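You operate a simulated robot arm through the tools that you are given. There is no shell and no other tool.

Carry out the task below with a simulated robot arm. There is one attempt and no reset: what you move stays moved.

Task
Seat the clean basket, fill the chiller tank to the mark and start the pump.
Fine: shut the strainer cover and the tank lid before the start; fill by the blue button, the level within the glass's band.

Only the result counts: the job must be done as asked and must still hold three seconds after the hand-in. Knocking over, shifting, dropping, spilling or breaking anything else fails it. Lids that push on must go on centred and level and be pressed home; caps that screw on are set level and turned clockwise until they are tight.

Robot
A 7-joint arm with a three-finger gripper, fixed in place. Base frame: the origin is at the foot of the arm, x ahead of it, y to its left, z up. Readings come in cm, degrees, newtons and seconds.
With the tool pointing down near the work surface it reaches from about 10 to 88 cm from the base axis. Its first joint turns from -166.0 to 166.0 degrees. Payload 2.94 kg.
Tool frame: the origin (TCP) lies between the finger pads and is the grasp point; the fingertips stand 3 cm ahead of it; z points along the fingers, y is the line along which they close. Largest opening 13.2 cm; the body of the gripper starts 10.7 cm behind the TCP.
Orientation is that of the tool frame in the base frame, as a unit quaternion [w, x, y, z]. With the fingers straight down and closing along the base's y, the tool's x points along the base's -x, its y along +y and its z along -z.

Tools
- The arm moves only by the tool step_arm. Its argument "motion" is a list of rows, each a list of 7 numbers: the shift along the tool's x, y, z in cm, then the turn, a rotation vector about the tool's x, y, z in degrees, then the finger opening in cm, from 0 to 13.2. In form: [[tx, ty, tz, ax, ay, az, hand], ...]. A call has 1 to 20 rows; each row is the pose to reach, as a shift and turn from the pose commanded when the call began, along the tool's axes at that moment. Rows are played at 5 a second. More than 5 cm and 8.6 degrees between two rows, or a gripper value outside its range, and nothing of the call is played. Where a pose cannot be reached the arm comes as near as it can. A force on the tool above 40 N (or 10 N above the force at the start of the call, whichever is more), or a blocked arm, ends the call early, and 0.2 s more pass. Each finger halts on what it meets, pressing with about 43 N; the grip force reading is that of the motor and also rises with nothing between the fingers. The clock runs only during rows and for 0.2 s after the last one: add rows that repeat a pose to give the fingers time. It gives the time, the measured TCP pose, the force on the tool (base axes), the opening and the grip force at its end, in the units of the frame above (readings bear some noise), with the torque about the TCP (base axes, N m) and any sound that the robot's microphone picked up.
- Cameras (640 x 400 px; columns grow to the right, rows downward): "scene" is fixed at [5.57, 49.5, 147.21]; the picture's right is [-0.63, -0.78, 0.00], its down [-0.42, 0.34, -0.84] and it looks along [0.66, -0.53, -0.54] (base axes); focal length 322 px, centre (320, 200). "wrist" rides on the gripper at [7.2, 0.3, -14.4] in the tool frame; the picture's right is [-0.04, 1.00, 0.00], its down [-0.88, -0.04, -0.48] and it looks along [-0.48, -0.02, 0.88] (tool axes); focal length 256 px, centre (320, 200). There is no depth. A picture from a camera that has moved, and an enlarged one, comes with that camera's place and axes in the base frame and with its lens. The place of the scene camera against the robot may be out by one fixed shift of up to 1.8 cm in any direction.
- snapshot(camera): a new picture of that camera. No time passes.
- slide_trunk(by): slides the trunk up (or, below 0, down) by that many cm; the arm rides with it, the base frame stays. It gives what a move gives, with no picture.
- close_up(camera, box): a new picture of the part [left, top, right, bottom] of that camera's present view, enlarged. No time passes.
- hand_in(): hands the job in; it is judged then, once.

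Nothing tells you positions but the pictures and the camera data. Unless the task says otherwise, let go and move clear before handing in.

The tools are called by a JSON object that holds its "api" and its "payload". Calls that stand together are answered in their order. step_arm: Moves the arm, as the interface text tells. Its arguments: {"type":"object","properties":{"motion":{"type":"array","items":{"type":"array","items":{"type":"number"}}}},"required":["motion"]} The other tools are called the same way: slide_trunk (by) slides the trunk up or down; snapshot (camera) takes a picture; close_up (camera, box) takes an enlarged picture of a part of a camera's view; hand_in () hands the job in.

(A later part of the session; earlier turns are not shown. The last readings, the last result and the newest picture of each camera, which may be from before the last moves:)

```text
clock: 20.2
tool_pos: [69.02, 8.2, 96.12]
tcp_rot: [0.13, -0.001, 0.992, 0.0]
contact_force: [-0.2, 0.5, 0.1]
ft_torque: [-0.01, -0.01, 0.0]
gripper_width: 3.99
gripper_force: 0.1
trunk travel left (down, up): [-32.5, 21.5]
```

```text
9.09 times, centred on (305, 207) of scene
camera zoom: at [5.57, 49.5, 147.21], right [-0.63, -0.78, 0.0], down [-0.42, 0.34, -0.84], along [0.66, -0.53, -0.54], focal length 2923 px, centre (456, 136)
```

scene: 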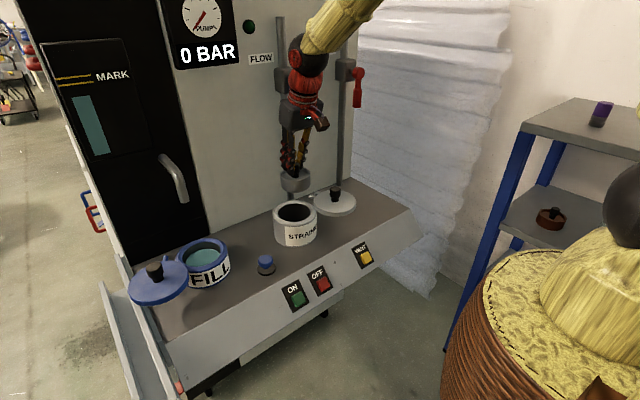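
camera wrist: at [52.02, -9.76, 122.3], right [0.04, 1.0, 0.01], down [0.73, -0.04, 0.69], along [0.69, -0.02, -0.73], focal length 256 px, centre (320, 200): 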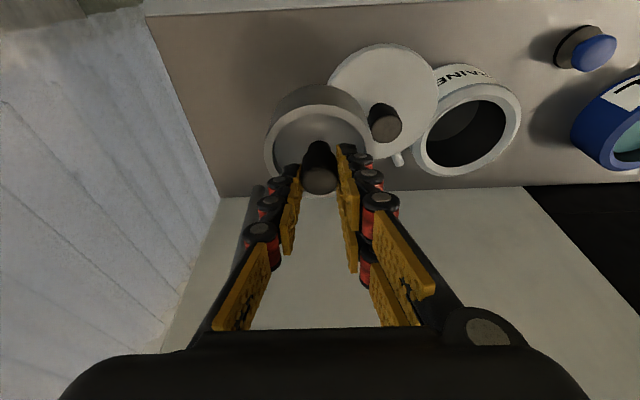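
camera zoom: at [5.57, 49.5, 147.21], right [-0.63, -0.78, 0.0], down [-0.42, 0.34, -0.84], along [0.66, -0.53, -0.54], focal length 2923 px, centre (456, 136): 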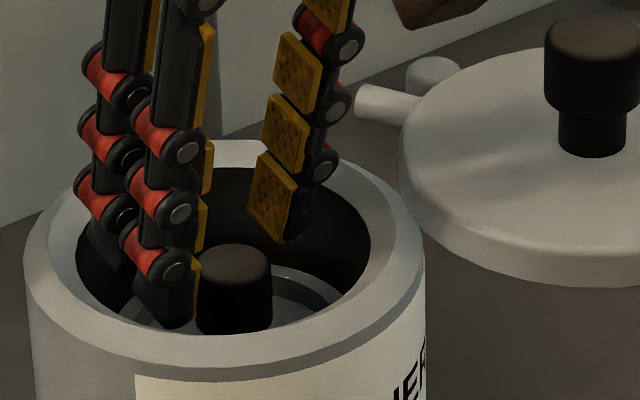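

Released cleanly. I'll rise out and check the basket is seated level.

{"api": "step_arm", "payload": {"motion": [[-0.65, 0, -2.4, 0, 0, 0, 4], [-1.3, 0, -4.8, 0, 0, 0, 4], [-2.3, 0, -8.6, 0, 0, 0, 4], [-3.3, 0, -12.4, 0, 0, 0, 4], [-3.9, 0, -14.5, 0, 0, 0, 4], [-3.9, 0, -14.5, 0, 0, 0, 4]]}}

{"api": "snapshot", "payload": {"camera": "wrist"}}

{"api": "close_up", "payload": {"camera": "wrist", "box": [230, 40, 410, 160]}}

{"api": "close_up", "payload": {"camera": "scene", "box": [270, 185, 370, 247]}}

```text
clock: 21.6
tool_pos: [69.15, 8.12, 111.25]
tcp_rot: [0.131, -0.001, 0.991, 0.0]
contact_force: [0.5, -0.1, -0.1]
ft_torque: [0.0, -0.01, 0.01]
gripper_width: 3.99
gripper_force: 0.1
trunk travel left (down, up): [-32.5, 21.5]
```

```text
taken
camera wrist: at [58.5, 8.32, 123.22], right [0.04, 1.0, 0.01], down [0.73, -0.04, 0.69], along [0.69, -0.02, -0.73], focal length 256 px, centre (320, 200)
```

wrist: 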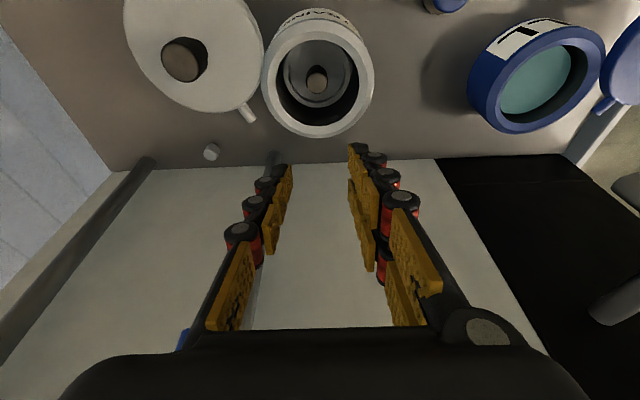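

```text
3.33 times, centred on (320, 100) of wrist
camera zoom: at [58.5, 8.32, 123.22], right [0.04, 1.0, 0.01], down [0.73, -0.04, 0.69], along [0.69, -0.02, -0.73], focal length 853 px, centre (320, 533)
```

zoom: 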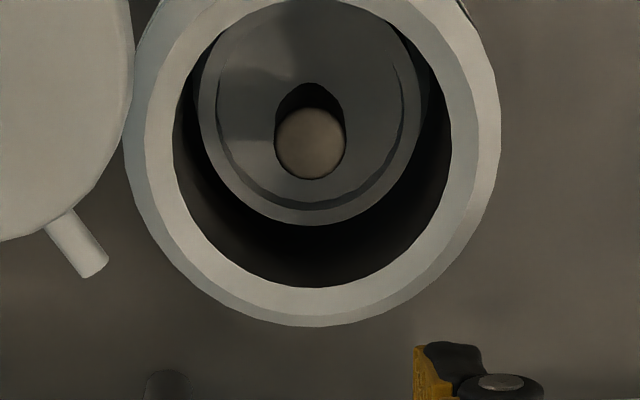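

```text
6.40 times, centred on (320, 216) of scene
camera zoom: at [5.57, 49.5, 147.21], right [-0.63, -0.78, 0.0], down [-0.42, 0.34, -0.84], along [0.66, -0.53, -0.54], focal length 2058 px, centre (320, 98)
```

zoom: 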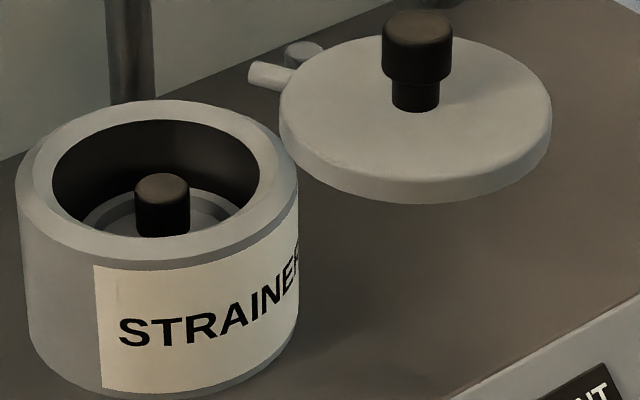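

The basket sits level in the bore. Next is the strainer cover, which swings about a vertical pivot near (71.5, 0.5), so I'll go above its knob at about (64.4, -3.4).

{"api": "step_arm", "payload": {"motion": [[1.3, -2.9, -0.1, 0, 0, 0, 5], [2.6, -5.7, -0.2, 0, 0, 0, 6], [3.9, -8.6, -0.3, 0, 0, 0, 6], [5.23, -11.45, -0.37, 0, 0, 0, 6], [5.23, -11.45, -0.37, 0, 0, 0, 6]]}}

{"api": "close_up", "payload": {"camera": "wrist", "box": [220, 60, 420, 200]}}

{"api": "close_up", "payload": {"camera": "scene", "box": [270, 140, 390, 230]}}

```text
clock: 22.8
tool_pos: [63.88, -3.47, 110.17]
tcp_rot: [0.131, -0.001, 0.991, 0.0]
contact_force: [-0.1, -0.4, 0.0]
ft_torque: [0.01, -0.04, -0.01]
gripper_width: 6.0
gripper_force: 0.0
trunk travel left (down, up): [-32.5, 21.5]
```

```text
2.86 times, centred on (320, 130) of wrist
camera zoom: at [53.2, -3.25, 122.22], right [0.04, 1.0, 0.01], down [0.73, -0.04, 0.69], along [0.69, -0.02, -0.73], focal length 731 px, centre (320, 400)
```

zoom: 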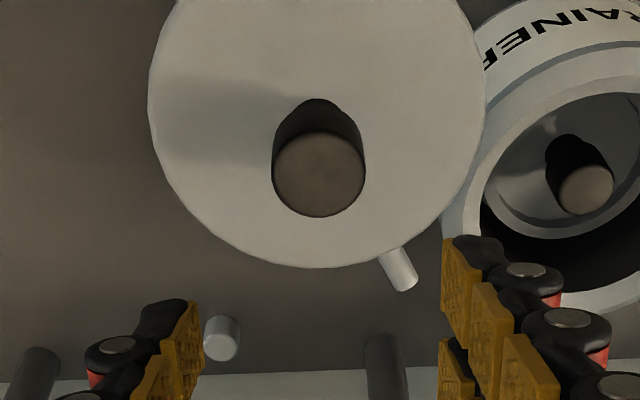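

```text
4.44 times, centred on (330, 185) of scene
camera zoom: at [5.57, 49.5, 147.21], right [-0.63, -0.78, 0.0], down [-0.42, 0.34, -0.84], along [0.66, -0.53, -0.54], focal length 1429 px, centre (276, 267)
```

zoom: 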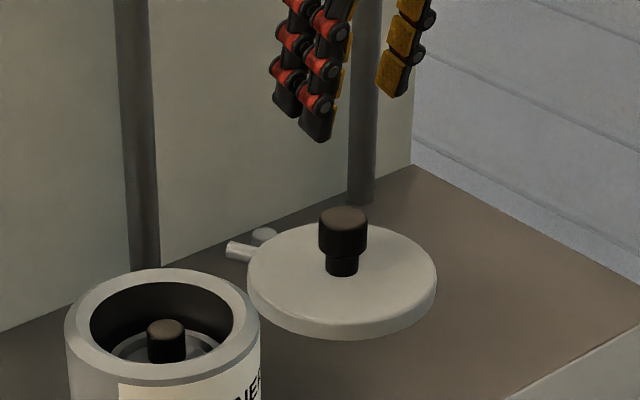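

The knob is right below. I'll lower the open fingers around it.

{"api": "step_arm", "payload": {"motion": [[0.4, 0.05, 2, 0, 0, 0, 6], [0.9, 0.05, 4, 0, 0, 0, 6], [1.4, 0.05, 6, 0, 0, 0, 6], [1.9, 0.05, 7.8, 0, 0, 0, 6], [2.34, 0.05, 9.5, 0, 0, 0, 6], [2.34, 0.05, 9.5, 0, 0, 0, 6]]}}

{"api": "close_up", "payload": {"camera": "wrist", "box": [220, 60, 420, 200]}}

{"api": "close_up", "payload": {"camera": "scene", "box": [290, 160, 380, 220]}}

```text
clock: 24.2
tool_pos: [64.01, -3.4, 100.42]
tcp_rot: [0.131, -0.001, 0.991, 0.0]
contact_force: [0.4, -0.4, 0.3]
ft_torque: [-0.01, -0.02, 0.01]
gripper_width: 5.99
gripper_force: 0.0
trunk travel left (down, up): [-32.5, 21.5]
```

```text
2.86 times, centred on (320, 130) of wrist
camera zoom: at [53.44, -3.19, 112.42], right [0.04, 1.0, 0.01], down [0.73, -0.04, 0.69], along [0.69, -0.02, -0.73], focal length 731 px, centre (320, 400)
```

zoom: 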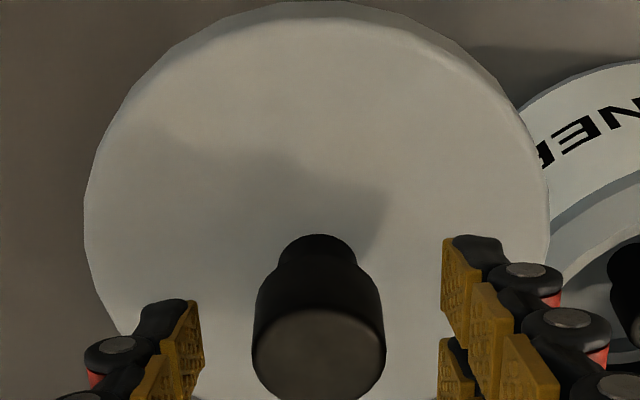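

```text
6.67 times, centred on (335, 190) of scene
camera zoom: at [5.57, 49.5, 147.21], right [-0.63, -0.78, 0.0], down [-0.42, 0.34, -0.84], along [0.66, -0.53, -0.54], focal length 2143 px, centre (220, 267)
```

zoom: 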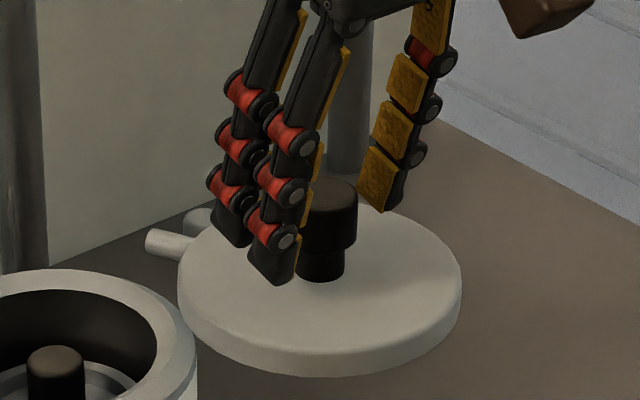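

The fingers straddle the knob. I'll narrow the opening to just over its size and push the first part of the swing to test the hinge.

{"api": "step_arm", "payload": {"motion": [[0, 0, 0, 0, 0, 0, 4.5], [0, 0, 0, 0, 0, 0, 3.7], [0, 0, 0, 0, 0, 0, 3.7], [0.24, 0.55, -0.06, 0, 0, 0, 3.7], [0.48, 1.1, -0.13, 0, 0, 0, 3.7], [0.62, 1.64, -0.17, 0, 0, 0, 3.7], [0.77, 2.18, -0.21, 0, 0, 0, 3.7], [0.85, 2.74, -0.23, 0, 0, 0, 3.7], [0.93, 3.29, -0.25, 0, 0, 0, 3.7]]}}

{"api": "close_up", "payload": {"camera": "wrist", "box": [220, 60, 420, 200]}}

{"api": "close_up", "payload": {"camera": "scene", "box": [270, 160, 380, 235]}}

```text
clock: 26.2
tool_pos: [62.96, -0.09, 100.28]
tcp_rot: [0.131, -0.001, 0.991, 0.0]
contact_force: [0.2, -0.4, 0.7]
ft_torque: [-0.03, 0.01, 0.0]
gripper_width: 3.74
gripper_force: 0.0
trunk travel left (down, up): [-32.5, 21.5]
```

```text
2.86 times, centred on (320, 130) of wrist
camera zoom: at [52.42, 0.26, 112.37], right [0.04, 1.0, 0.01], down [0.73, -0.04, 0.69], along [0.69, -0.02, -0.73], focal length 731 px, centre (320, 400)
```

zoom: 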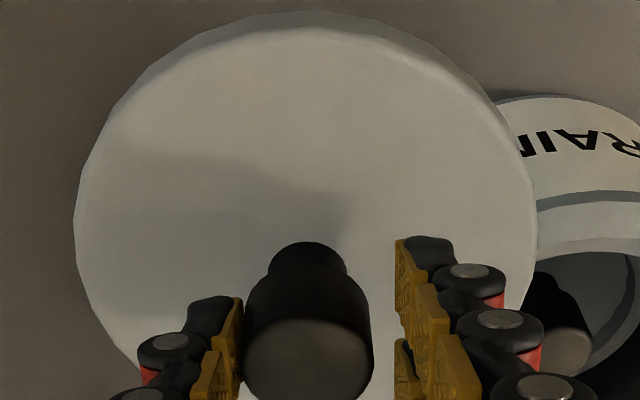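

```text
5.33 times, centred on (325, 198) of scene
camera zoom: at [5.57, 49.5, 147.21], right [-0.63, -0.78, 0.0], down [-0.42, 0.34, -0.84], along [0.66, -0.53, -0.54], focal length 1715 px, centre (293, 213)
```

zoom: 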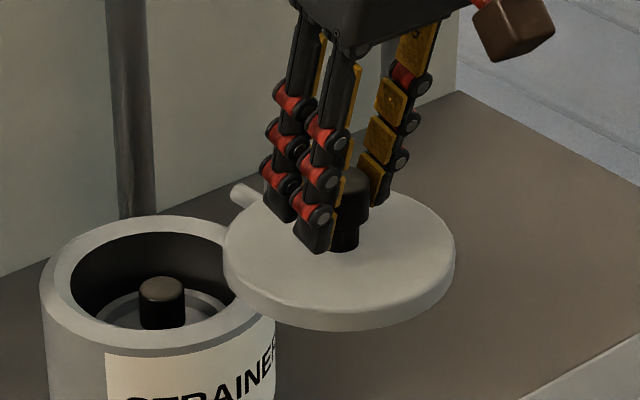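

The cover swings freely about a vertical pivot. I'll continue along the arc.

{"api": "step_arm", "payload": {"motion": [[-0.12, 0.6, 0.03, 0, 0, 0, 3.7], [-0.25, 1.22, 0.07, 0, 0, 0, 3.7], [-0.41, 2.28, 0.11, 0, 0, 0, 3.7], [-0.73, 3.46, 0.2, 0, 0, 0, 3.7], [-1.22, 4.57, 0.33, 0, 0, 0, 3.7], [-1.84, 5.61, 0.49, 0, 0, 0, 3.7], [-2.6, 6.55, 0.7, 0, 0, 0, 3.7], [-3.48, 7.37, 0.93, 0, 0, 0, 3.7]]}}

{"api": "close_up", "payload": {"camera": "wrist", "box": [220, 60, 420, 200]}}

{"api": "close_up", "payload": {"camera": "scene", "box": [250, 160, 360, 235]}}

```text
clock: 28.0
tool_pos: [66.68, 7.35, 100.4]
tcp_rot: [0.13, 0.0, 0.992, 0.0]
contact_force: [-0.3, -0.1, 0.5]
ft_torque: [0.04, -0.01, -0.02]
gripper_width: 3.77
gripper_force: 0.4
trunk travel left (down, up): [-32.5, 21.5]
```

```text
2.86 times, centred on (320, 130) of wrist
camera zoom: at [56.09, 7.6, 112.37], right [0.04, 1.0, 0.01], down [0.73, -0.04, 0.69], along [0.69, -0.02, -0.73], focal length 731 px, centre (320, 400)
```

zoom: 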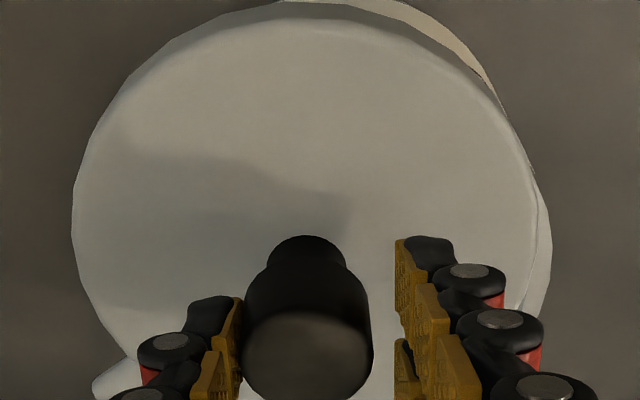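

```text
5.33 times, centred on (305, 198) of scene
camera zoom: at [5.57, 49.5, 147.21], right [-0.63, -0.78, 0.0], down [-0.42, 0.34, -0.84], along [0.66, -0.53, -0.54], focal length 1715 px, centre (400, 213)
```

zoom: 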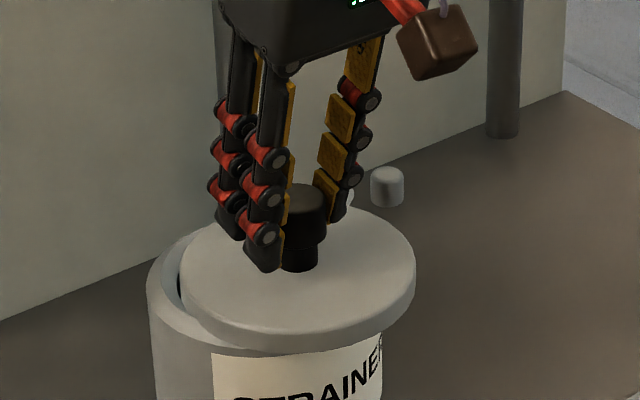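

Nearly shut. I'll push through the last few degrees to the stop.

{"api": "step_arm", "payload": {"motion": [[-0.43, 0.32, 0.12, 0, 0, 0, 3.7], [-0.85, 0.6, 0.23, 0, 0, 0, 3.7], [-1.16, 0.78, 0.31, 0, 0, 0, 3.7], [-1.41, 0.92, 0.38, 0, 0, 0, 3.7], [-1.6, 1.1, 0.43, 0, 0, 0, 3.7], [-1.6, 1.4, 0.43, 0, 0, 0, 3.7]]}}

{"api": "close_up", "payload": {"camera": "wrist", "box": [220, 60, 420, 200]}}

{"api": "close_up", "payload": {"camera": "scene", "box": [250, 160, 360, 235]}}

```text
clock: 29.4
tool_pos: [68.41, 8.52, 100.43]
tcp_rot: [0.131, 0.0, 0.991, 0.001]
contact_force: [-0.7, -7.9, -1.3]
ft_torque: [-0.22, 0.08, -0.07]
gripper_width: 4.25
gripper_force: 4.1
trunk travel left (down, up): [-32.5, 21.5]
```

```text
2.86 times, centred on (320, 130) of wrist
camera zoom: at [57.67, 8.8, 112.36], right [0.04, 1.0, 0.01], down [0.73, -0.04, 0.69], along [0.69, -0.02, -0.73], focal length 731 px, centre (320, 400)
```

zoom: 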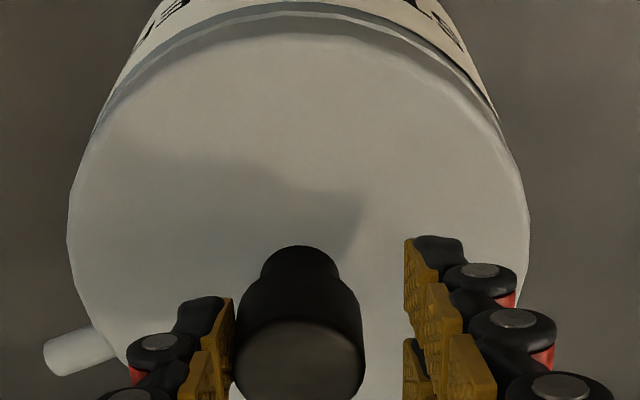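

```text
5.33 times, centred on (305, 198) of scene
camera zoom: at [5.57, 49.5, 147.21], right [-0.63, -0.78, 0.0], down [-0.42, 0.34, -0.84], along [0.66, -0.53, -0.54], focal length 1715 px, centre (400, 213)
```

zoom: 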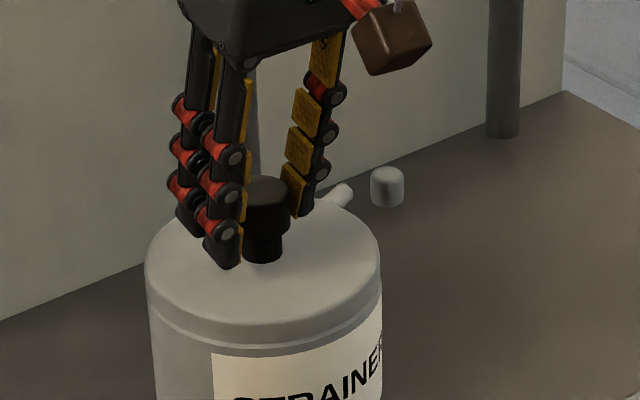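

The cover is shut against its stop. I'll centre the fingers, open them, and rise clear.

{"api": "step_arm", "payload": {"motion": [[0, -0.3, 0, 0, 0, 0, 5], [0, -0.5, 0, 0, 0, 0, 5.6], [0, -0.5, 0, 0, 0, 0, 5.6], [-0.52, -0.5, -1.93, 0, 0, 0, 5.6], [-1.04, -0.5, -3.86, 0, 0, 0, 5.6], [-2.07, -0.5, -7.7, 0, 0, 0, 5.6], [-3.1, -0.5, -11.6, 0, 0, 0, 5.6], [-3.1, -0.5, -11.6, 0, 0, 0, 5.6]]}}

{"api": "snapshot", "payload": {"camera": "wrist"}}

{"api": "close_up", "payload": {"camera": "scene", "box": [250, 170, 360, 250]}}

{"api": "snapshot", "payload": {"camera": "scene"}}

```text
clock: 31.2
tool_pos: [68.48, 8.31, 112.39]
tcp_rot: [0.13, -0.001, 0.991, 0.0]
contact_force: [0.2, 0.3, -0.6]
ft_torque: [-0.02, -0.02, 0.0]
gripper_width: 5.62
gripper_force: 0.1
trunk travel left (down, up): [-32.5, 21.5]
```

```text
taken
camera wrist: at [57.82, 8.59, 124.41], right [0.04, 1.0, 0.01], down [0.73, -0.04, 0.69], along [0.69, -0.02, -0.73], focal length 256 px, centre (320, 200)
```

wrist: 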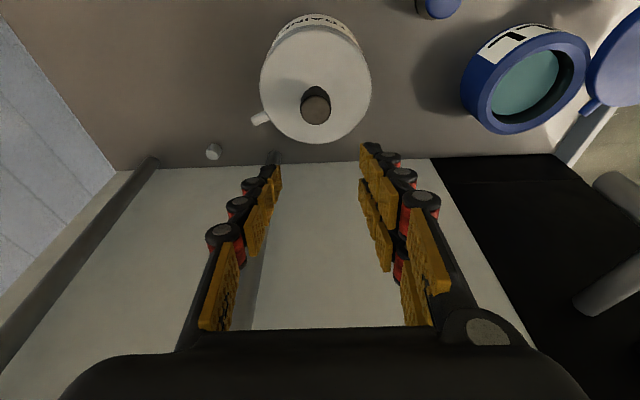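

```text
5.00 times, centred on (305, 210) of scene
camera zoom: at [5.57, 49.5, 147.21], right [-0.63, -0.78, 0.0], down [-0.42, 0.34, -0.84], along [0.66, -0.53, -0.54], focal length 1608 px, centre (395, 150)
```

zoom: 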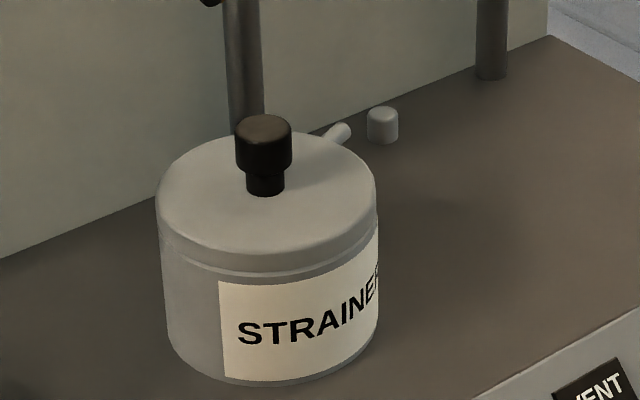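

```text
taken
```

scene: 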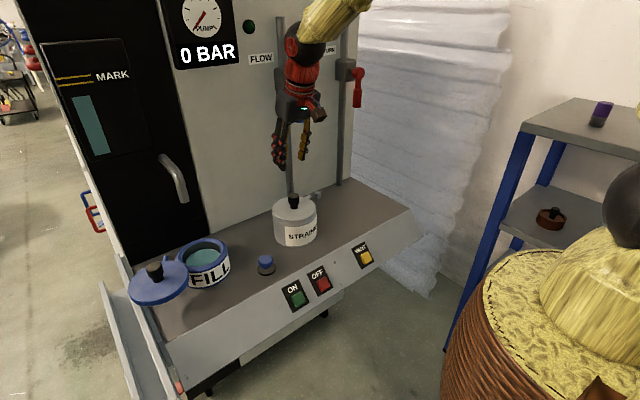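

The strainer cover is closed and centred. Next I'll go above the blue fill button with closed fingers and a vertical tool, and read the level glass.

{"api": "step_arm", "payload": {"motion": [[2, 2.9, 0, 0, 3, 0, 4], [4, 5.8, 0.8, 0, 6, 0, 2.5], [6, 8.7, 1.8, 0, 9, 0, 1], [8, 11.6, 2.8, 0, 12, 0, 0], [9.96, 14.6, 3.96, 0, 15, 0, 0], [9.96, 14.6, 3.96, 0, 15, 0, 0]]}}

{"api": "snapshot", "payload": {"camera": "wrist"}}

{"api": "close_up", "payload": {"camera": "wrist", "box": [240, 80, 400, 190]}}

{"api": "close_up", "payload": {"camera": "scene", "box": [40, 40, 180, 170]}}

{"api": "close_up", "payload": {"camera": "scene", "box": [180, 180, 320, 290]}}

```text
clock: 32.6
tool_pos: [59.89, 22.83, 106.02]
tcp_rot: [0.0, 0.001, 1.0, -0.001]
contact_force: [0.4, 1.0, -0.3]
ft_torque: [-0.01, 0.03, 0.01]
gripper_width: 0.0
gripper_force: 28.6
trunk travel left (down, up): [-32.5, 21.5]
```

```text
taken
camera wrist: at [52.64, 22.96, 120.41], right [0.04, 1.0, 0.0], down [0.88, -0.04, 0.48], along [0.47, -0.02, -0.88], focal length 256 px, centre (320, 200)
```

wrist: 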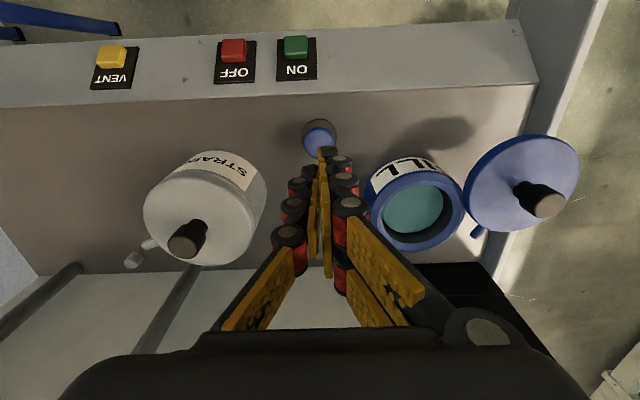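

```text
3.64 times, centred on (320, 135) of wrist
camera zoom: at [52.64, 22.96, 120.41], right [0.04, 1.0, 0.0], down [0.88, -0.04, 0.48], along [0.47, -0.02, -0.88], focal length 931 px, centre (320, 436)
```

zoom: 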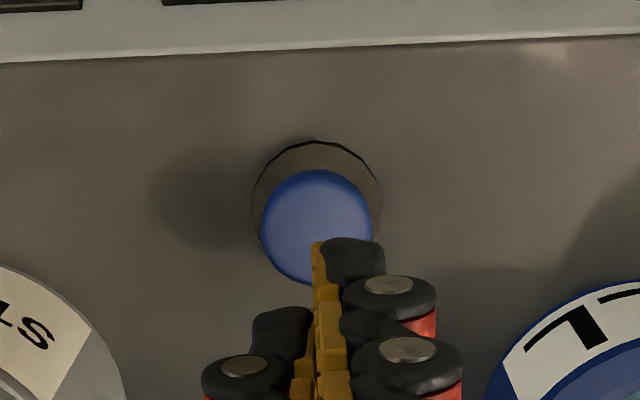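

```text
3.08 times, centred on (110, 105) of scene
camera zoom: at [5.57, 49.5, 147.21], right [-0.63, -0.78, 0.0], down [-0.42, 0.34, -0.84], along [0.66, -0.53, -0.54], focal length 989 px, centre (966, 492)
```

zoom: 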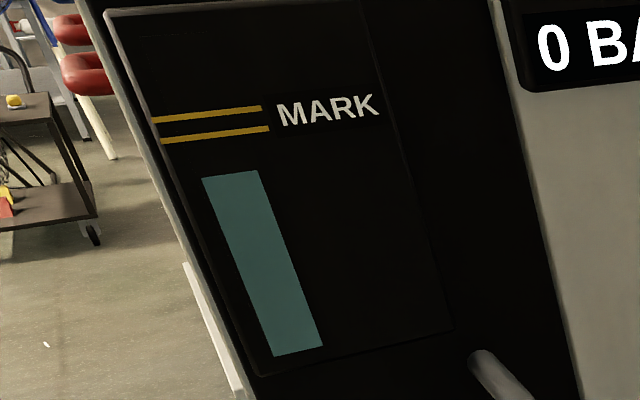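

```text
3.64 times, centred on (250, 235) of scene
camera zoom: at [5.57, 49.5, 147.21], right [-0.63, -0.78, 0.0], down [-0.42, 0.34, -0.84], along [0.66, -0.53, -0.54], focal length 1169 px, centre (574, 73)
```

zoom: 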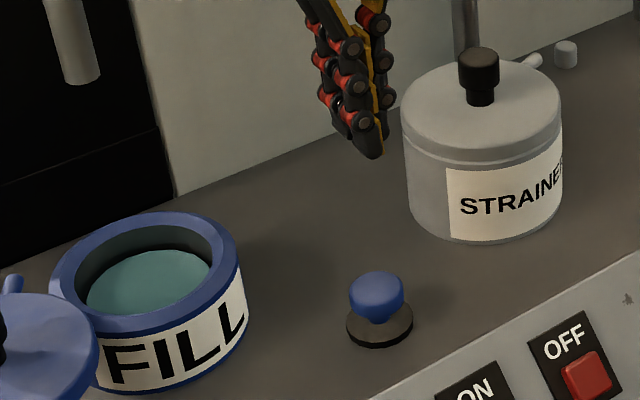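

The glass reads well below the two yellow lines, and the button is near (61.1, 22.7) with its top around z≈90. I'll come down to just above it.

{"api": "step_arm", "payload": {"motion": [[-1.25, -0.1, 2.5, 0, 0, 0, 0], [-1.25, -0.1, 5, 0, 0, 0, 0], [-1.25, -0.1, 7.5, 0, 0, 0, 0], [-1.25, -0.1, 9.5, 0, 0, 0, 0], [-1.25, -0.1, 10.8, 0, 0, 0, 0], [-1.25, -0.1, 10.8, 0, 0, 0, 0]]}}

{"api": "close_up", "payload": {"camera": "wrist", "box": [240, 80, 400, 190]}}

{"api": "close_up", "payload": {"camera": "scene", "box": [220, 220, 320, 290]}}

```text
clock: 34.0
tool_pos: [61.1, 22.75, 95.07]
tcp_rot: [0.0, 0.0, 1.0, 0.0]
contact_force: [0.2, -0.1, 0.6]
ft_torque: [0.0, 0.02, 0.01]
gripper_width: 0.0
gripper_force: 28.5
trunk travel left (down, up): [-32.5, 21.5]
```

```text
3.64 times, centred on (320, 135) of wrist
camera zoom: at [53.82, 22.96, 109.52], right [0.04, 1.0, 0.0], down [0.88, -0.04, 0.48], along [0.47, -0.02, -0.88], focal length 931 px, centre (320, 436)
```

zoom: 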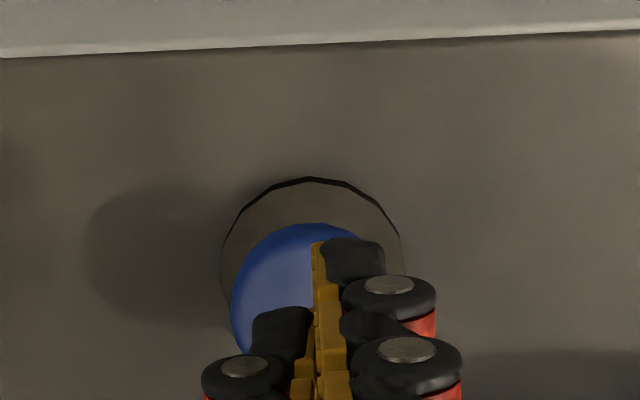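

```text
5.71 times, centred on (270, 255) of scene
camera zoom: at [5.57, 49.5, 147.21], right [-0.63, -0.78, 0.0], down [-0.42, 0.34, -0.84], along [0.66, -0.53, -0.54], focal length 1837 px, centre (606, -114)
```

zoom: 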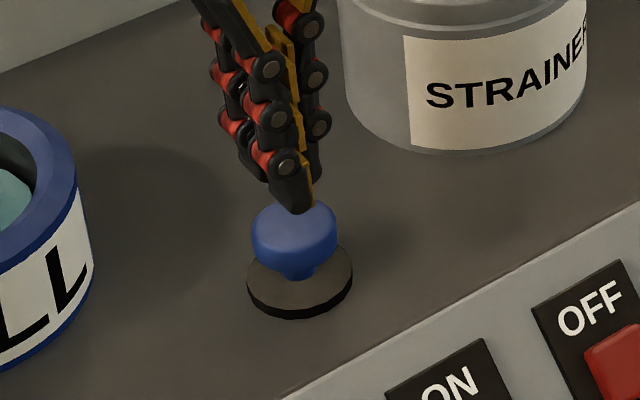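

{"api": "step_arm", "payload": {"motion": [[0, 0, 0.5, 0, 0, 0, 0], [0, 0, 1.0, 0, 0, 0, 0], [0, 0, 1.3, 0, 0, 0, 0]]}}

{"api": "close_up", "payload": {"camera": "scene", "box": [220, 220, 320, 290]}}

{"api": "close_up", "payload": {"camera": "scene", "box": [40, 40, 180, 170]}}

```text
clock: 34.8
tool_pos: [60.94, 22.89, 93.87]
tcp_rot: [0.0, 0.0, 1.0, 0.0]
contact_force: [0.3, 0.1, -0.5]
ft_torque: [0.02, 0.0, -0.01]
gripper_width: 0.0
gripper_force: 28.5
trunk travel left (down, up): [-32.5, 21.5]
```

```text
5.71 times, centred on (270, 255) of scene
camera zoom: at [5.57, 49.5, 147.21], right [-0.63, -0.78, 0.0], down [-0.42, 0.34, -0.84], along [0.66, -0.53, -0.54], focal length 1837 px, centre (606, -114)
```

zoom: 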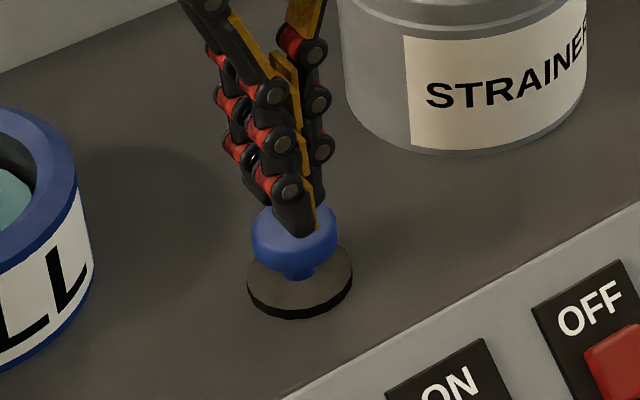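

```text
3.08 times, centred on (110, 105) of scene
camera zoom: at [5.57, 49.5, 147.21], right [-0.63, -0.78, 0.0], down [-0.42, 0.34, -0.84], along [0.66, -0.53, -0.54], focal length 989 px, centre (966, 492)
```

zoom: 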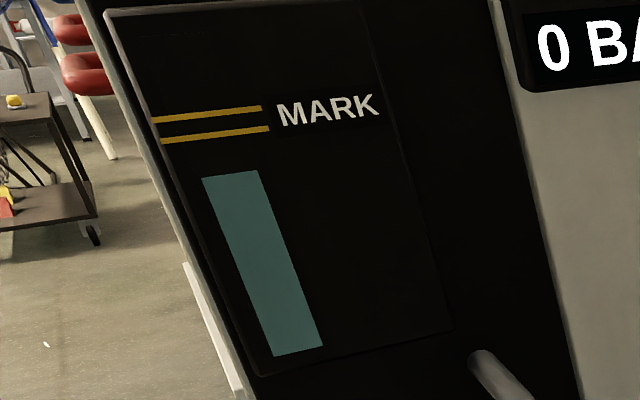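

{"api": "step_arm", "payload": {"motion": [[0, 0, 0.3, 0, 0, 0, 0], [0, 0, 0.6, 0, 0, 0, 0], [0, 0, 0.8, 0, 0, 0, 0]]}}

{"api": "close_up", "payload": {"camera": "scene", "box": [40, 40, 180, 170]}}

{"api": "close_up", "payload": {"camera": "scene", "box": [220, 220, 320, 290]}}

```text
clock: 35.6
tool_pos: [60.92, 22.72, 92.92]
tcp_rot: [0.001, -0.002, 1.0, -0.001]
contact_force: [0.0, -0.4, 0.2]
ft_torque: [-0.02, 0.02, 0.0]
gripper_width: 0.0
gripper_force: 28.6
trunk travel left (down, up): [-32.5, 21.5]
```

```text
3.08 times, centred on (110, 105) of scene
camera zoom: at [5.57, 49.5, 147.21], right [-0.63, -0.78, 0.0], down [-0.42, 0.34, -0.84], along [0.66, -0.53, -0.54], focal length 989 px, centre (966, 492)
```

zoom: 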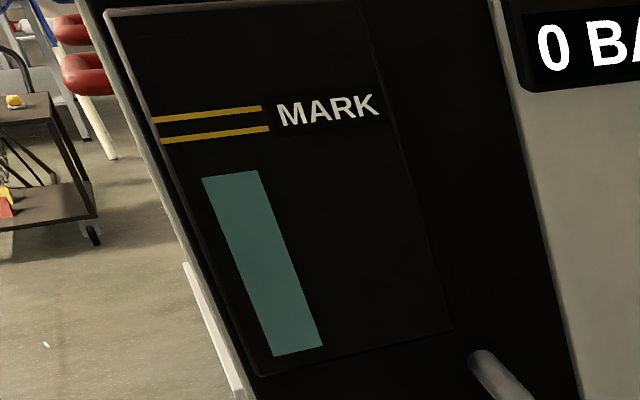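

```text
5.71 times, centred on (270, 255) of scene
camera zoom: at [5.57, 49.5, 147.21], right [-0.63, -0.78, 0.0], down [-0.42, 0.34, -0.84], along [0.66, -0.53, -0.54], focal length 1837 px, centre (606, -114)
```

zoom: 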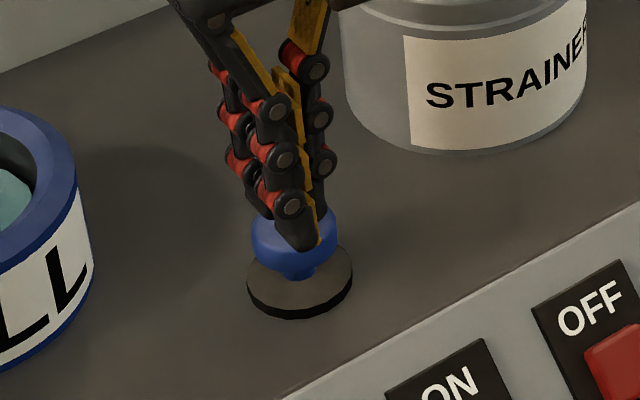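

{"api": "step_arm", "payload": {"motion": [[0, 0, 0.2, 0, 0, 0, 0], [0, 0, 0.4, 0, 0, 0, 0]]}}

{"api": "close_up", "payload": {"camera": "scene", "box": [40, 40, 180, 170]}}

{"api": "close_up", "payload": {"camera": "wrist", "box": [240, 80, 400, 190]}}

```text
clock: 36.2
tool_pos: [60.96, 22.74, 92.64]
tcp_rot: [0.001, 0.001, 1.0, 0.0]
contact_force: [0.0, 0.7, 0.6]
ft_torque: [-0.01, 0.0, 0.02]
gripper_width: 0.0
gripper_force: 28.5
trunk travel left (down, up): [-32.5, 21.5]
```

```text
3.08 times, centred on (110, 105) of scene
camera zoom: at [5.57, 49.5, 147.21], right [-0.63, -0.78, 0.0], down [-0.42, 0.34, -0.84], along [0.66, -0.53, -0.54], focal length 989 px, centre (966, 492)
```

zoom: 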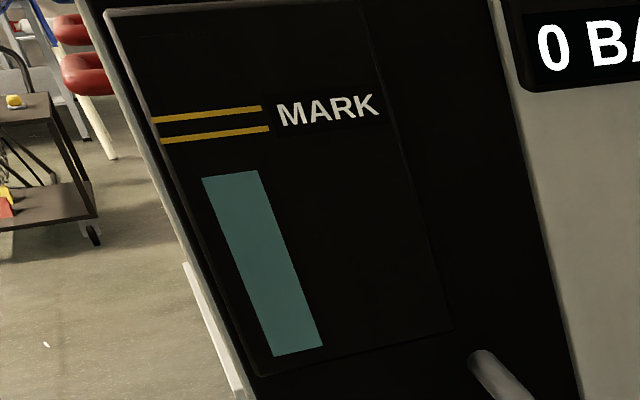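

```text
3.64 times, centred on (320, 135) of wrist
camera zoom: at [53.82, 22.96, 106.99], right [0.04, 1.0, 0.0], down [0.88, -0.04, 0.48], along [0.47, -0.02, -0.88], focal length 931 px, centre (320, 436)
```

zoom: 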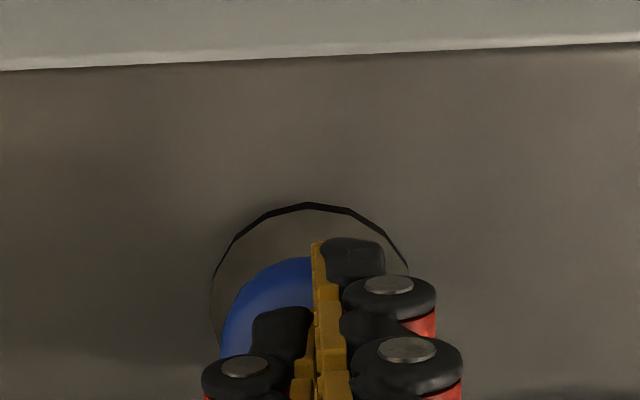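

{"api": "step_arm", "payload": {"motion": [[0, 0, 0.2, 0, 0, 0, 0], [0, 0, 0.4, 0, 0, 0, 0]]}}

{"api": "close_up", "payload": {"camera": "scene", "box": [40, 40, 180, 170]}}

{"api": "close_up", "payload": {"camera": "scene", "box": [220, 220, 320, 290]}}

```text
clock: 36.8
tool_pos: [61.13, 22.82, 92.18]
tcp_rot: [0.0, 0.0, 1.0, 0.0]
contact_force: [0.0, 0.6, 0.6]
ft_torque: [0.0, 0.02, 0.0]
gripper_width: 0.61
gripper_force: 28.9
trunk travel left (down, up): [-32.5, 21.5]
```

```text
3.08 times, centred on (110, 105) of scene
camera zoom: at [5.57, 49.5, 147.21], right [-0.63, -0.78, 0.0], down [-0.42, 0.34, -0.84], along [0.66, -0.53, -0.54], focal length 989 px, centre (966, 492)
```

zoom: 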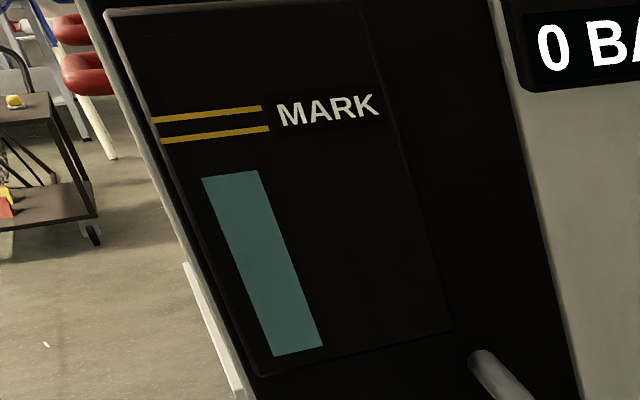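

```text
5.71 times, centred on (270, 255) of scene
camera zoom: at [5.57, 49.5, 147.21], right [-0.63, -0.78, 0.0], down [-0.42, 0.34, -0.84], along [0.66, -0.53, -0.54], focal length 1837 px, centre (606, -114)
```

zoom: 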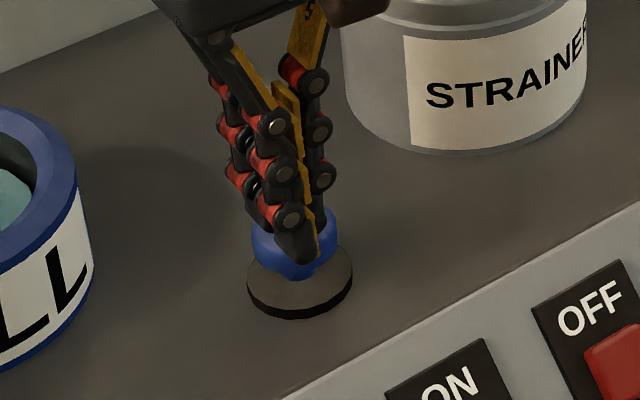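

{"api": "close_up", "payload": {"camera": "wrist", "box": [270, 120, 370, 200]}}

{"api": "close_up", "payload": {"camera": "scene", "box": [245, 235, 295, 275]}}

```text
5.00 times, centred on (320, 160) of wrist
camera zoom: at [53.82, 23.0, 106.59], right [0.04, 1.0, 0.0], down [0.88, -0.04, 0.48], along [0.48, -0.02, -0.88], focal length 1280 px, centre (320, 400)
```

zoom: 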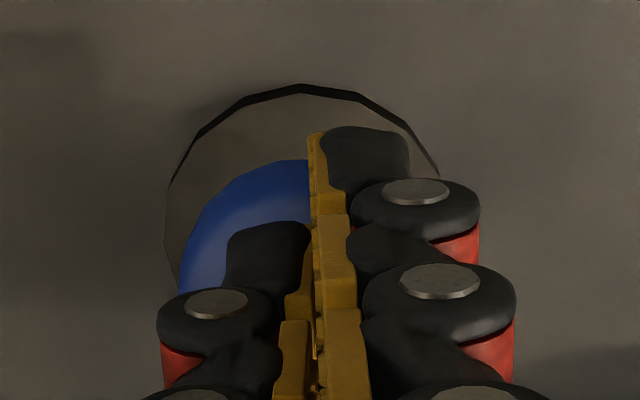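

```text
10.00 times, centred on (270, 255) of scene
camera zoom: at [5.57, 49.5, 147.21], right [-0.63, -0.78, 0.0], down [-0.42, 0.34, -0.84], along [0.66, -0.53, -0.54], focal length 3215 px, centre (820, -350)
```

zoom: 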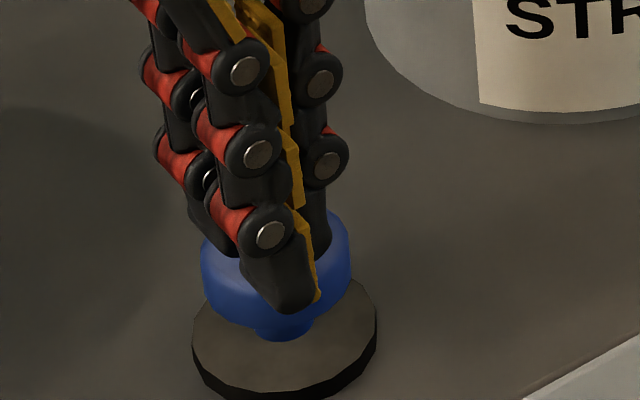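

The fingers have spread a little but there's no push force yet and the glass hasn't changed. I'll go a little further down while watching the force.

{"api": "step_arm", "payload": {"motion": [[0, 0, 0.15, 0, 0, 0, 0], [0, 0, 0.3, 0, 0, 0, 0]]}}

{"api": "close_up", "payload": {"camera": "scene", "box": [245, 235, 295, 275]}}

{"api": "close_up", "payload": {"camera": "scene", "box": [40, 40, 180, 170]}}

```text
clock: 37.4
tool_pos: [60.97, 22.63, 91.95]
tcp_rot: [-0.001, 0.0, 1.0, 0.0]
contact_force: [0.3, -0.5, 1.3]
ft_torque: [0.01, 0.02, -0.05]
gripper_width: 0.63
gripper_force: 28.6
trunk travel left (down, up): [-32.5, 21.5]
```

```text
10.00 times, centred on (270, 255) of scene
camera zoom: at [5.57, 49.5, 147.21], right [-0.63, -0.78, 0.0], down [-0.42, 0.34, -0.84], along [0.66, -0.53, -0.54], focal length 3215 px, centre (820, -350)
```

zoom: 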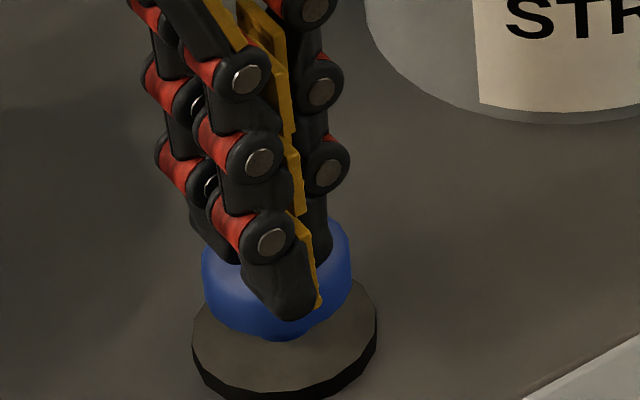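

```text
3.08 times, centred on (110, 105) of scene
camera zoom: at [5.57, 49.5, 147.21], right [-0.63, -0.78, 0.0], down [-0.42, 0.34, -0.84], along [0.66, -0.53, -0.54], focal length 989 px, centre (966, 492)
```

zoom: 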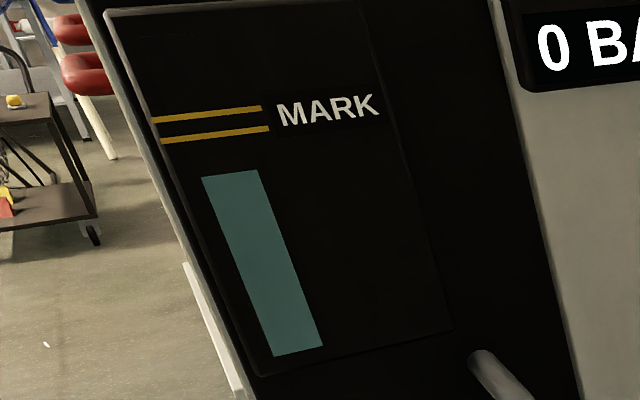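

The cap is moving down under light force, about 1.3 N. I'll press a little more and watch the glass.

{"api": "step_arm", "payload": {"motion": [[0, 0, 0.15, 0, 0, 0, 0]]}}

{"api": "close_up", "payload": {"camera": "scene", "box": [40, 40, 180, 170]}}

{"api": "close_up", "payload": {"camera": "scene", "box": [245, 235, 295, 275]}}

```text
clock: 37.8
tool_pos: [60.99, 22.74, 91.77]
tcp_rot: [0.0, -0.001, 1.0, -0.001]
contact_force: [0.2, 0.8, 1.4]
ft_torque: [0.04, -0.03, 0.02]
gripper_width: 0.59
gripper_force: 28.6
trunk travel left (down, up): [-32.5, 21.5]
heard: click
```

```text
3.08 times, centred on (110, 105) of scene
camera zoom: at [5.57, 49.5, 147.21], right [-0.63, -0.78, 0.0], down [-0.42, 0.34, -0.84], along [0.66, -0.53, -0.54], focal length 989 px, centre (966, 492)
```

zoom: 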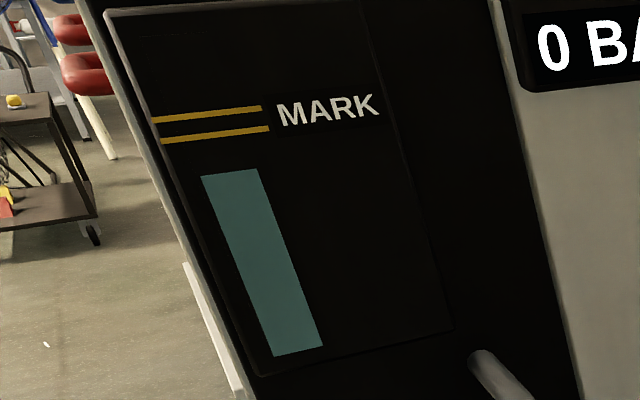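

```text
10.00 times, centred on (270, 255) of scene
camera zoom: at [5.57, 49.5, 147.21], right [-0.63, -0.78, 0.0], down [-0.42, 0.34, -0.84], along [0.66, -0.53, -0.54], focal length 3215 px, centre (820, -350)
```

zoom: 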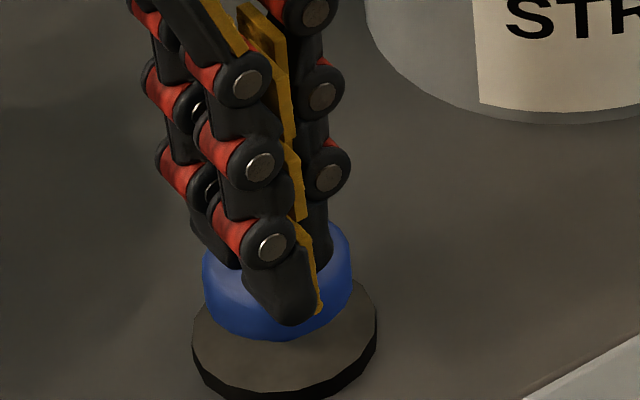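

A click, so the button is down and the level is starting to creep up. I'll hold briefly and measure the fill rate.

{"api": "step_arm", "payload": {"motion": [[0, 0, 0.05, 0, 0, 0, 0], [0, 0, 0.05, 0, 0, 0, 0], [0, 0, 0.05, 0, 0, 0, 0], [0, 0, 0.05, 0, 0, 0, 0]]}}

{"api": "close_up", "payload": {"camera": "scene", "box": [40, 40, 180, 170]}}

```text
clock: 38.8
tool_pos: [60.98, 22.68, 91.82]
tcp_rot: [0.0, 0.0, 1.0, 0.0]
contact_force: [1.2, 0.9, 1.0]
ft_torque: [0.01, -0.03, -0.02]
gripper_width: 0.61
gripper_force: 28.4
trunk travel left (down, up): [-32.5, 21.5]
```

```text
3.08 times, centred on (110, 105) of scene
camera zoom: at [5.57, 49.5, 147.21], right [-0.63, -0.78, 0.0], down [-0.42, 0.34, -0.84], along [0.66, -0.53, -0.54], focal length 989 px, centre (966, 492)
```

zoom: 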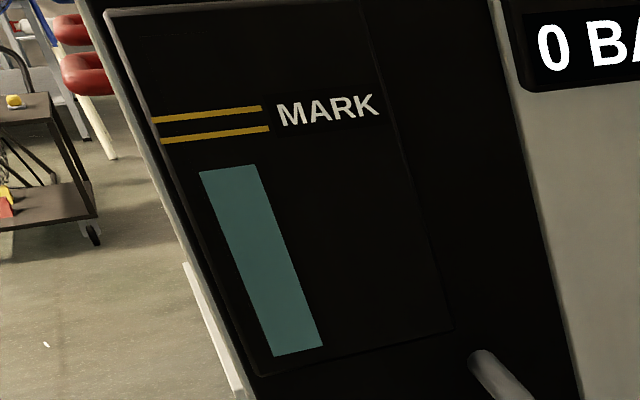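

It rises at roughly 4 zoomed pixels per second, and the band's middle is about 45 pixels up. I'll hold another 4 s and recheck.

{"api": "step_arm", "payload": {"motion": [[0, 0, 0, 0, 0, 0, 0], [0, 0, 0, 0, 0, 0, 0], [0, 0, 0, 0, 0, 0, 0], [0, 0, 0, 0, 0, 0, 0], [0, 0, 0, 0, 0, 0, 0], [0, 0, 0, 0, 0, 0, 0], [0, 0, 0, 0, 0, 0, 0], [0, 0, 0, 0, 0, 0, 0], [0, 0, 0, 0, 0, 0, 0], [0, 0, 0, 0, 0, 0, 0], [0, 0, 0, 0, 0, 0, 0], [0, 0, 0, 0, 0, 0, 0], [0, 0, 0, 0, 0, 0, 0], [0, 0, 0, 0, 0, 0, 0], [0, 0, 0, 0, 0, 0, 0], [0, 0, 0, 0, 0, 0, 0], [0, 0, 0, 0, 0, 0, 0], [0, 0, 0, 0, 0, 0, 0], [0, 0, 0, 0, 0, 0, 0]]}}

{"api": "close_up", "payload": {"camera": "scene", "box": [40, 40, 180, 170]}}

```text
clock: 42.8
tool_pos: [60.99, 22.7, 91.77]
tcp_rot: [0.0, 0.0, 1.0, 0.0]
contact_force: [-1.0, 0.2, 1.2]
ft_torque: [0.01, 0.01, 0.01]
gripper_width: 0.61
gripper_force: 28.6
trunk travel left (down, up): [-32.5, 21.5]
```

```text
3.08 times, centred on (110, 105) of scene
camera zoom: at [5.57, 49.5, 147.21], right [-0.63, -0.78, 0.0], down [-0.42, 0.34, -0.84], along [0.66, -0.53, -0.54], focal length 989 px, centre (966, 492)
```

zoom: 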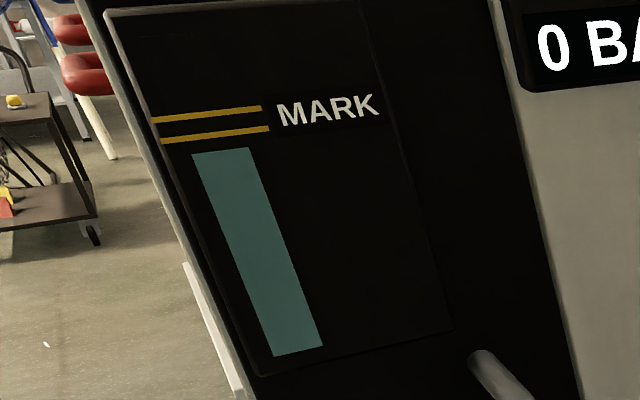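

The level is up to about 151 and the band is 114–134 in this zoom. I'll hold another 3.4 s, then recheck.

{"api": "step_arm", "payload": {"motion": [[0, 0, 0, 0, 0, 0, 0], [0, 0, 0, 0, 0, 0, 0], [0, 0, 0, 0, 0, 0, 0], [0, 0, 0, 0, 0, 0, 0], [0, 0, 0, 0, 0, 0, 0], [0, 0, 0, 0, 0, 0, 0], [0, 0, 0, 0, 0, 0, 0], [0, 0, 0, 0, 0, 0, 0], [0, 0, 0, 0, 0, 0, 0], [0, 0, 0, 0, 0, 0, 0], [0, 0, 0, 0, 0, 0, 0], [0, 0, 0, 0, 0, 0, 0], [0, 0, 0, 0, 0, 0, 0], [0, 0, 0, 0, 0, 0, 0], [0, 0, 0, 0, 0, 0, 0], [0, 0, 0, 0, 0, 0, 0]]}}

{"api": "close_up", "payload": {"camera": "scene", "box": [40, 60, 130, 130]}}

```text
clock: 46.2
tool_pos: [61.05, 22.67, 91.77]
tcp_rot: [0.001, -0.001, 1.0, 0.0]
contact_force: [-0.1, 0.6, 1.6]
ft_torque: [0.0, -0.02, 0.03]
gripper_width: 0.58
gripper_force: 28.4
trunk travel left (down, up): [-32.5, 21.5]
```

```text
5.71 times, centred on (85, 95) of scene
camera zoom: at [5.57, 49.5, 147.21], right [-0.63, -0.78, 0.0], down [-0.42, 0.34, -0.84], along [0.66, -0.53, -0.54], focal length 1837 px, centre (1663, 800)
```

zoom: 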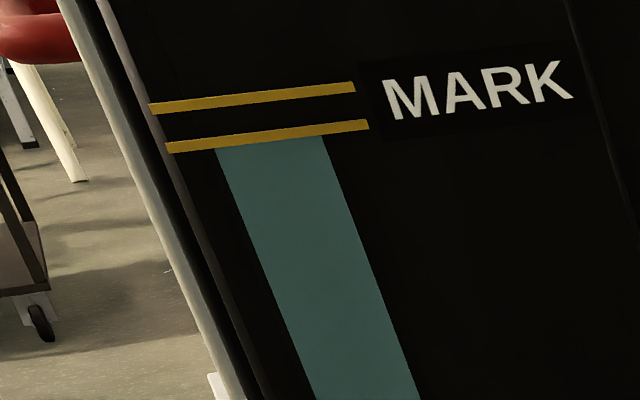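

The level is now at the lower line, about 2.4 s short of the band's middle. I'll hold 2 s more, release in the same call, and check that it stops.

{"api": "step_arm", "payload": {"motion": [[0, 0, 0, 0, 0, 0, 0], [0, 0, 0, 0, 0, 0, 0], [0, 0, 0, 0, 0, 0, 0], [0, 0, 0, 0, 0, 0, 0], [0, 0, 0, 0, 0, 0, 0], [0, 0, 0, 0, 0, 0, 0], [0, 0, 0, 0, 0, 0, 0], [0, 0, 0, 0, 0, 0, 0], [0, 0, 0, 0, 0, 0, 0], [0, 0, 0, 0, 0, 0, 0], [0, 0, -0.8, 0, 0, 0, 0], [0, 0, -1.6, 0, 0, 0, 0]]}}

{"api": "close_up", "payload": {"camera": "scene", "box": [40, 60, 130, 130]}}

{"api": "close_up", "payload": {"camera": "scene", "box": [245, 235, 295, 275]}}

```text
clock: 48.8
tool_pos: [60.9, 22.79, 93.45]
tcp_rot: [0.0, 0.0, 1.0, 0.0]
contact_force: [-1.2, -0.7, 0.2]
ft_torque: [0.0, -0.03, 0.0]
gripper_width: 0.02
gripper_force: 28.6
trunk travel left (down, up): [-32.5, 21.5]
```

```text
5.71 times, centred on (85, 95) of scene
camera zoom: at [5.57, 49.5, 147.21], right [-0.63, -0.78, 0.0], down [-0.42, 0.34, -0.84], along [0.66, -0.53, -0.54], focal length 1837 px, centre (1663, 800)
```

zoom: 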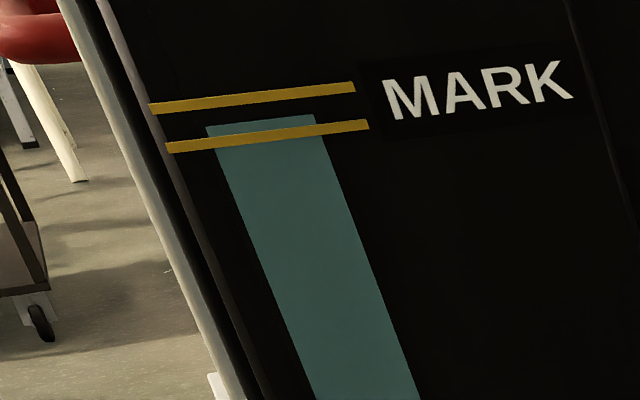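

```text
10.00 times, centred on (270, 255) of scene
camera zoom: at [5.57, 49.5, 147.21], right [-0.63, -0.78, 0.0], down [-0.42, 0.34, -0.84], along [0.66, -0.53, -0.54], focal length 3215 px, centre (820, -350)
```

zoom: 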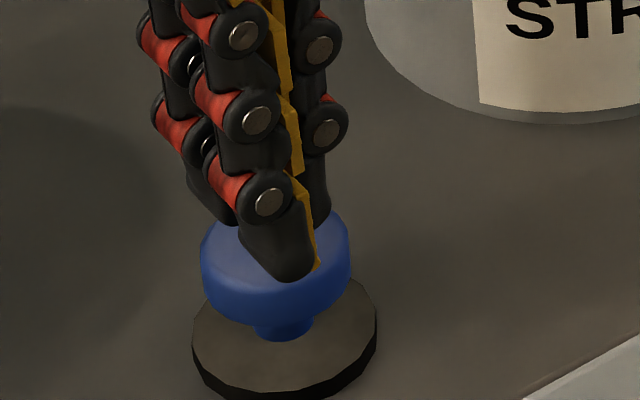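

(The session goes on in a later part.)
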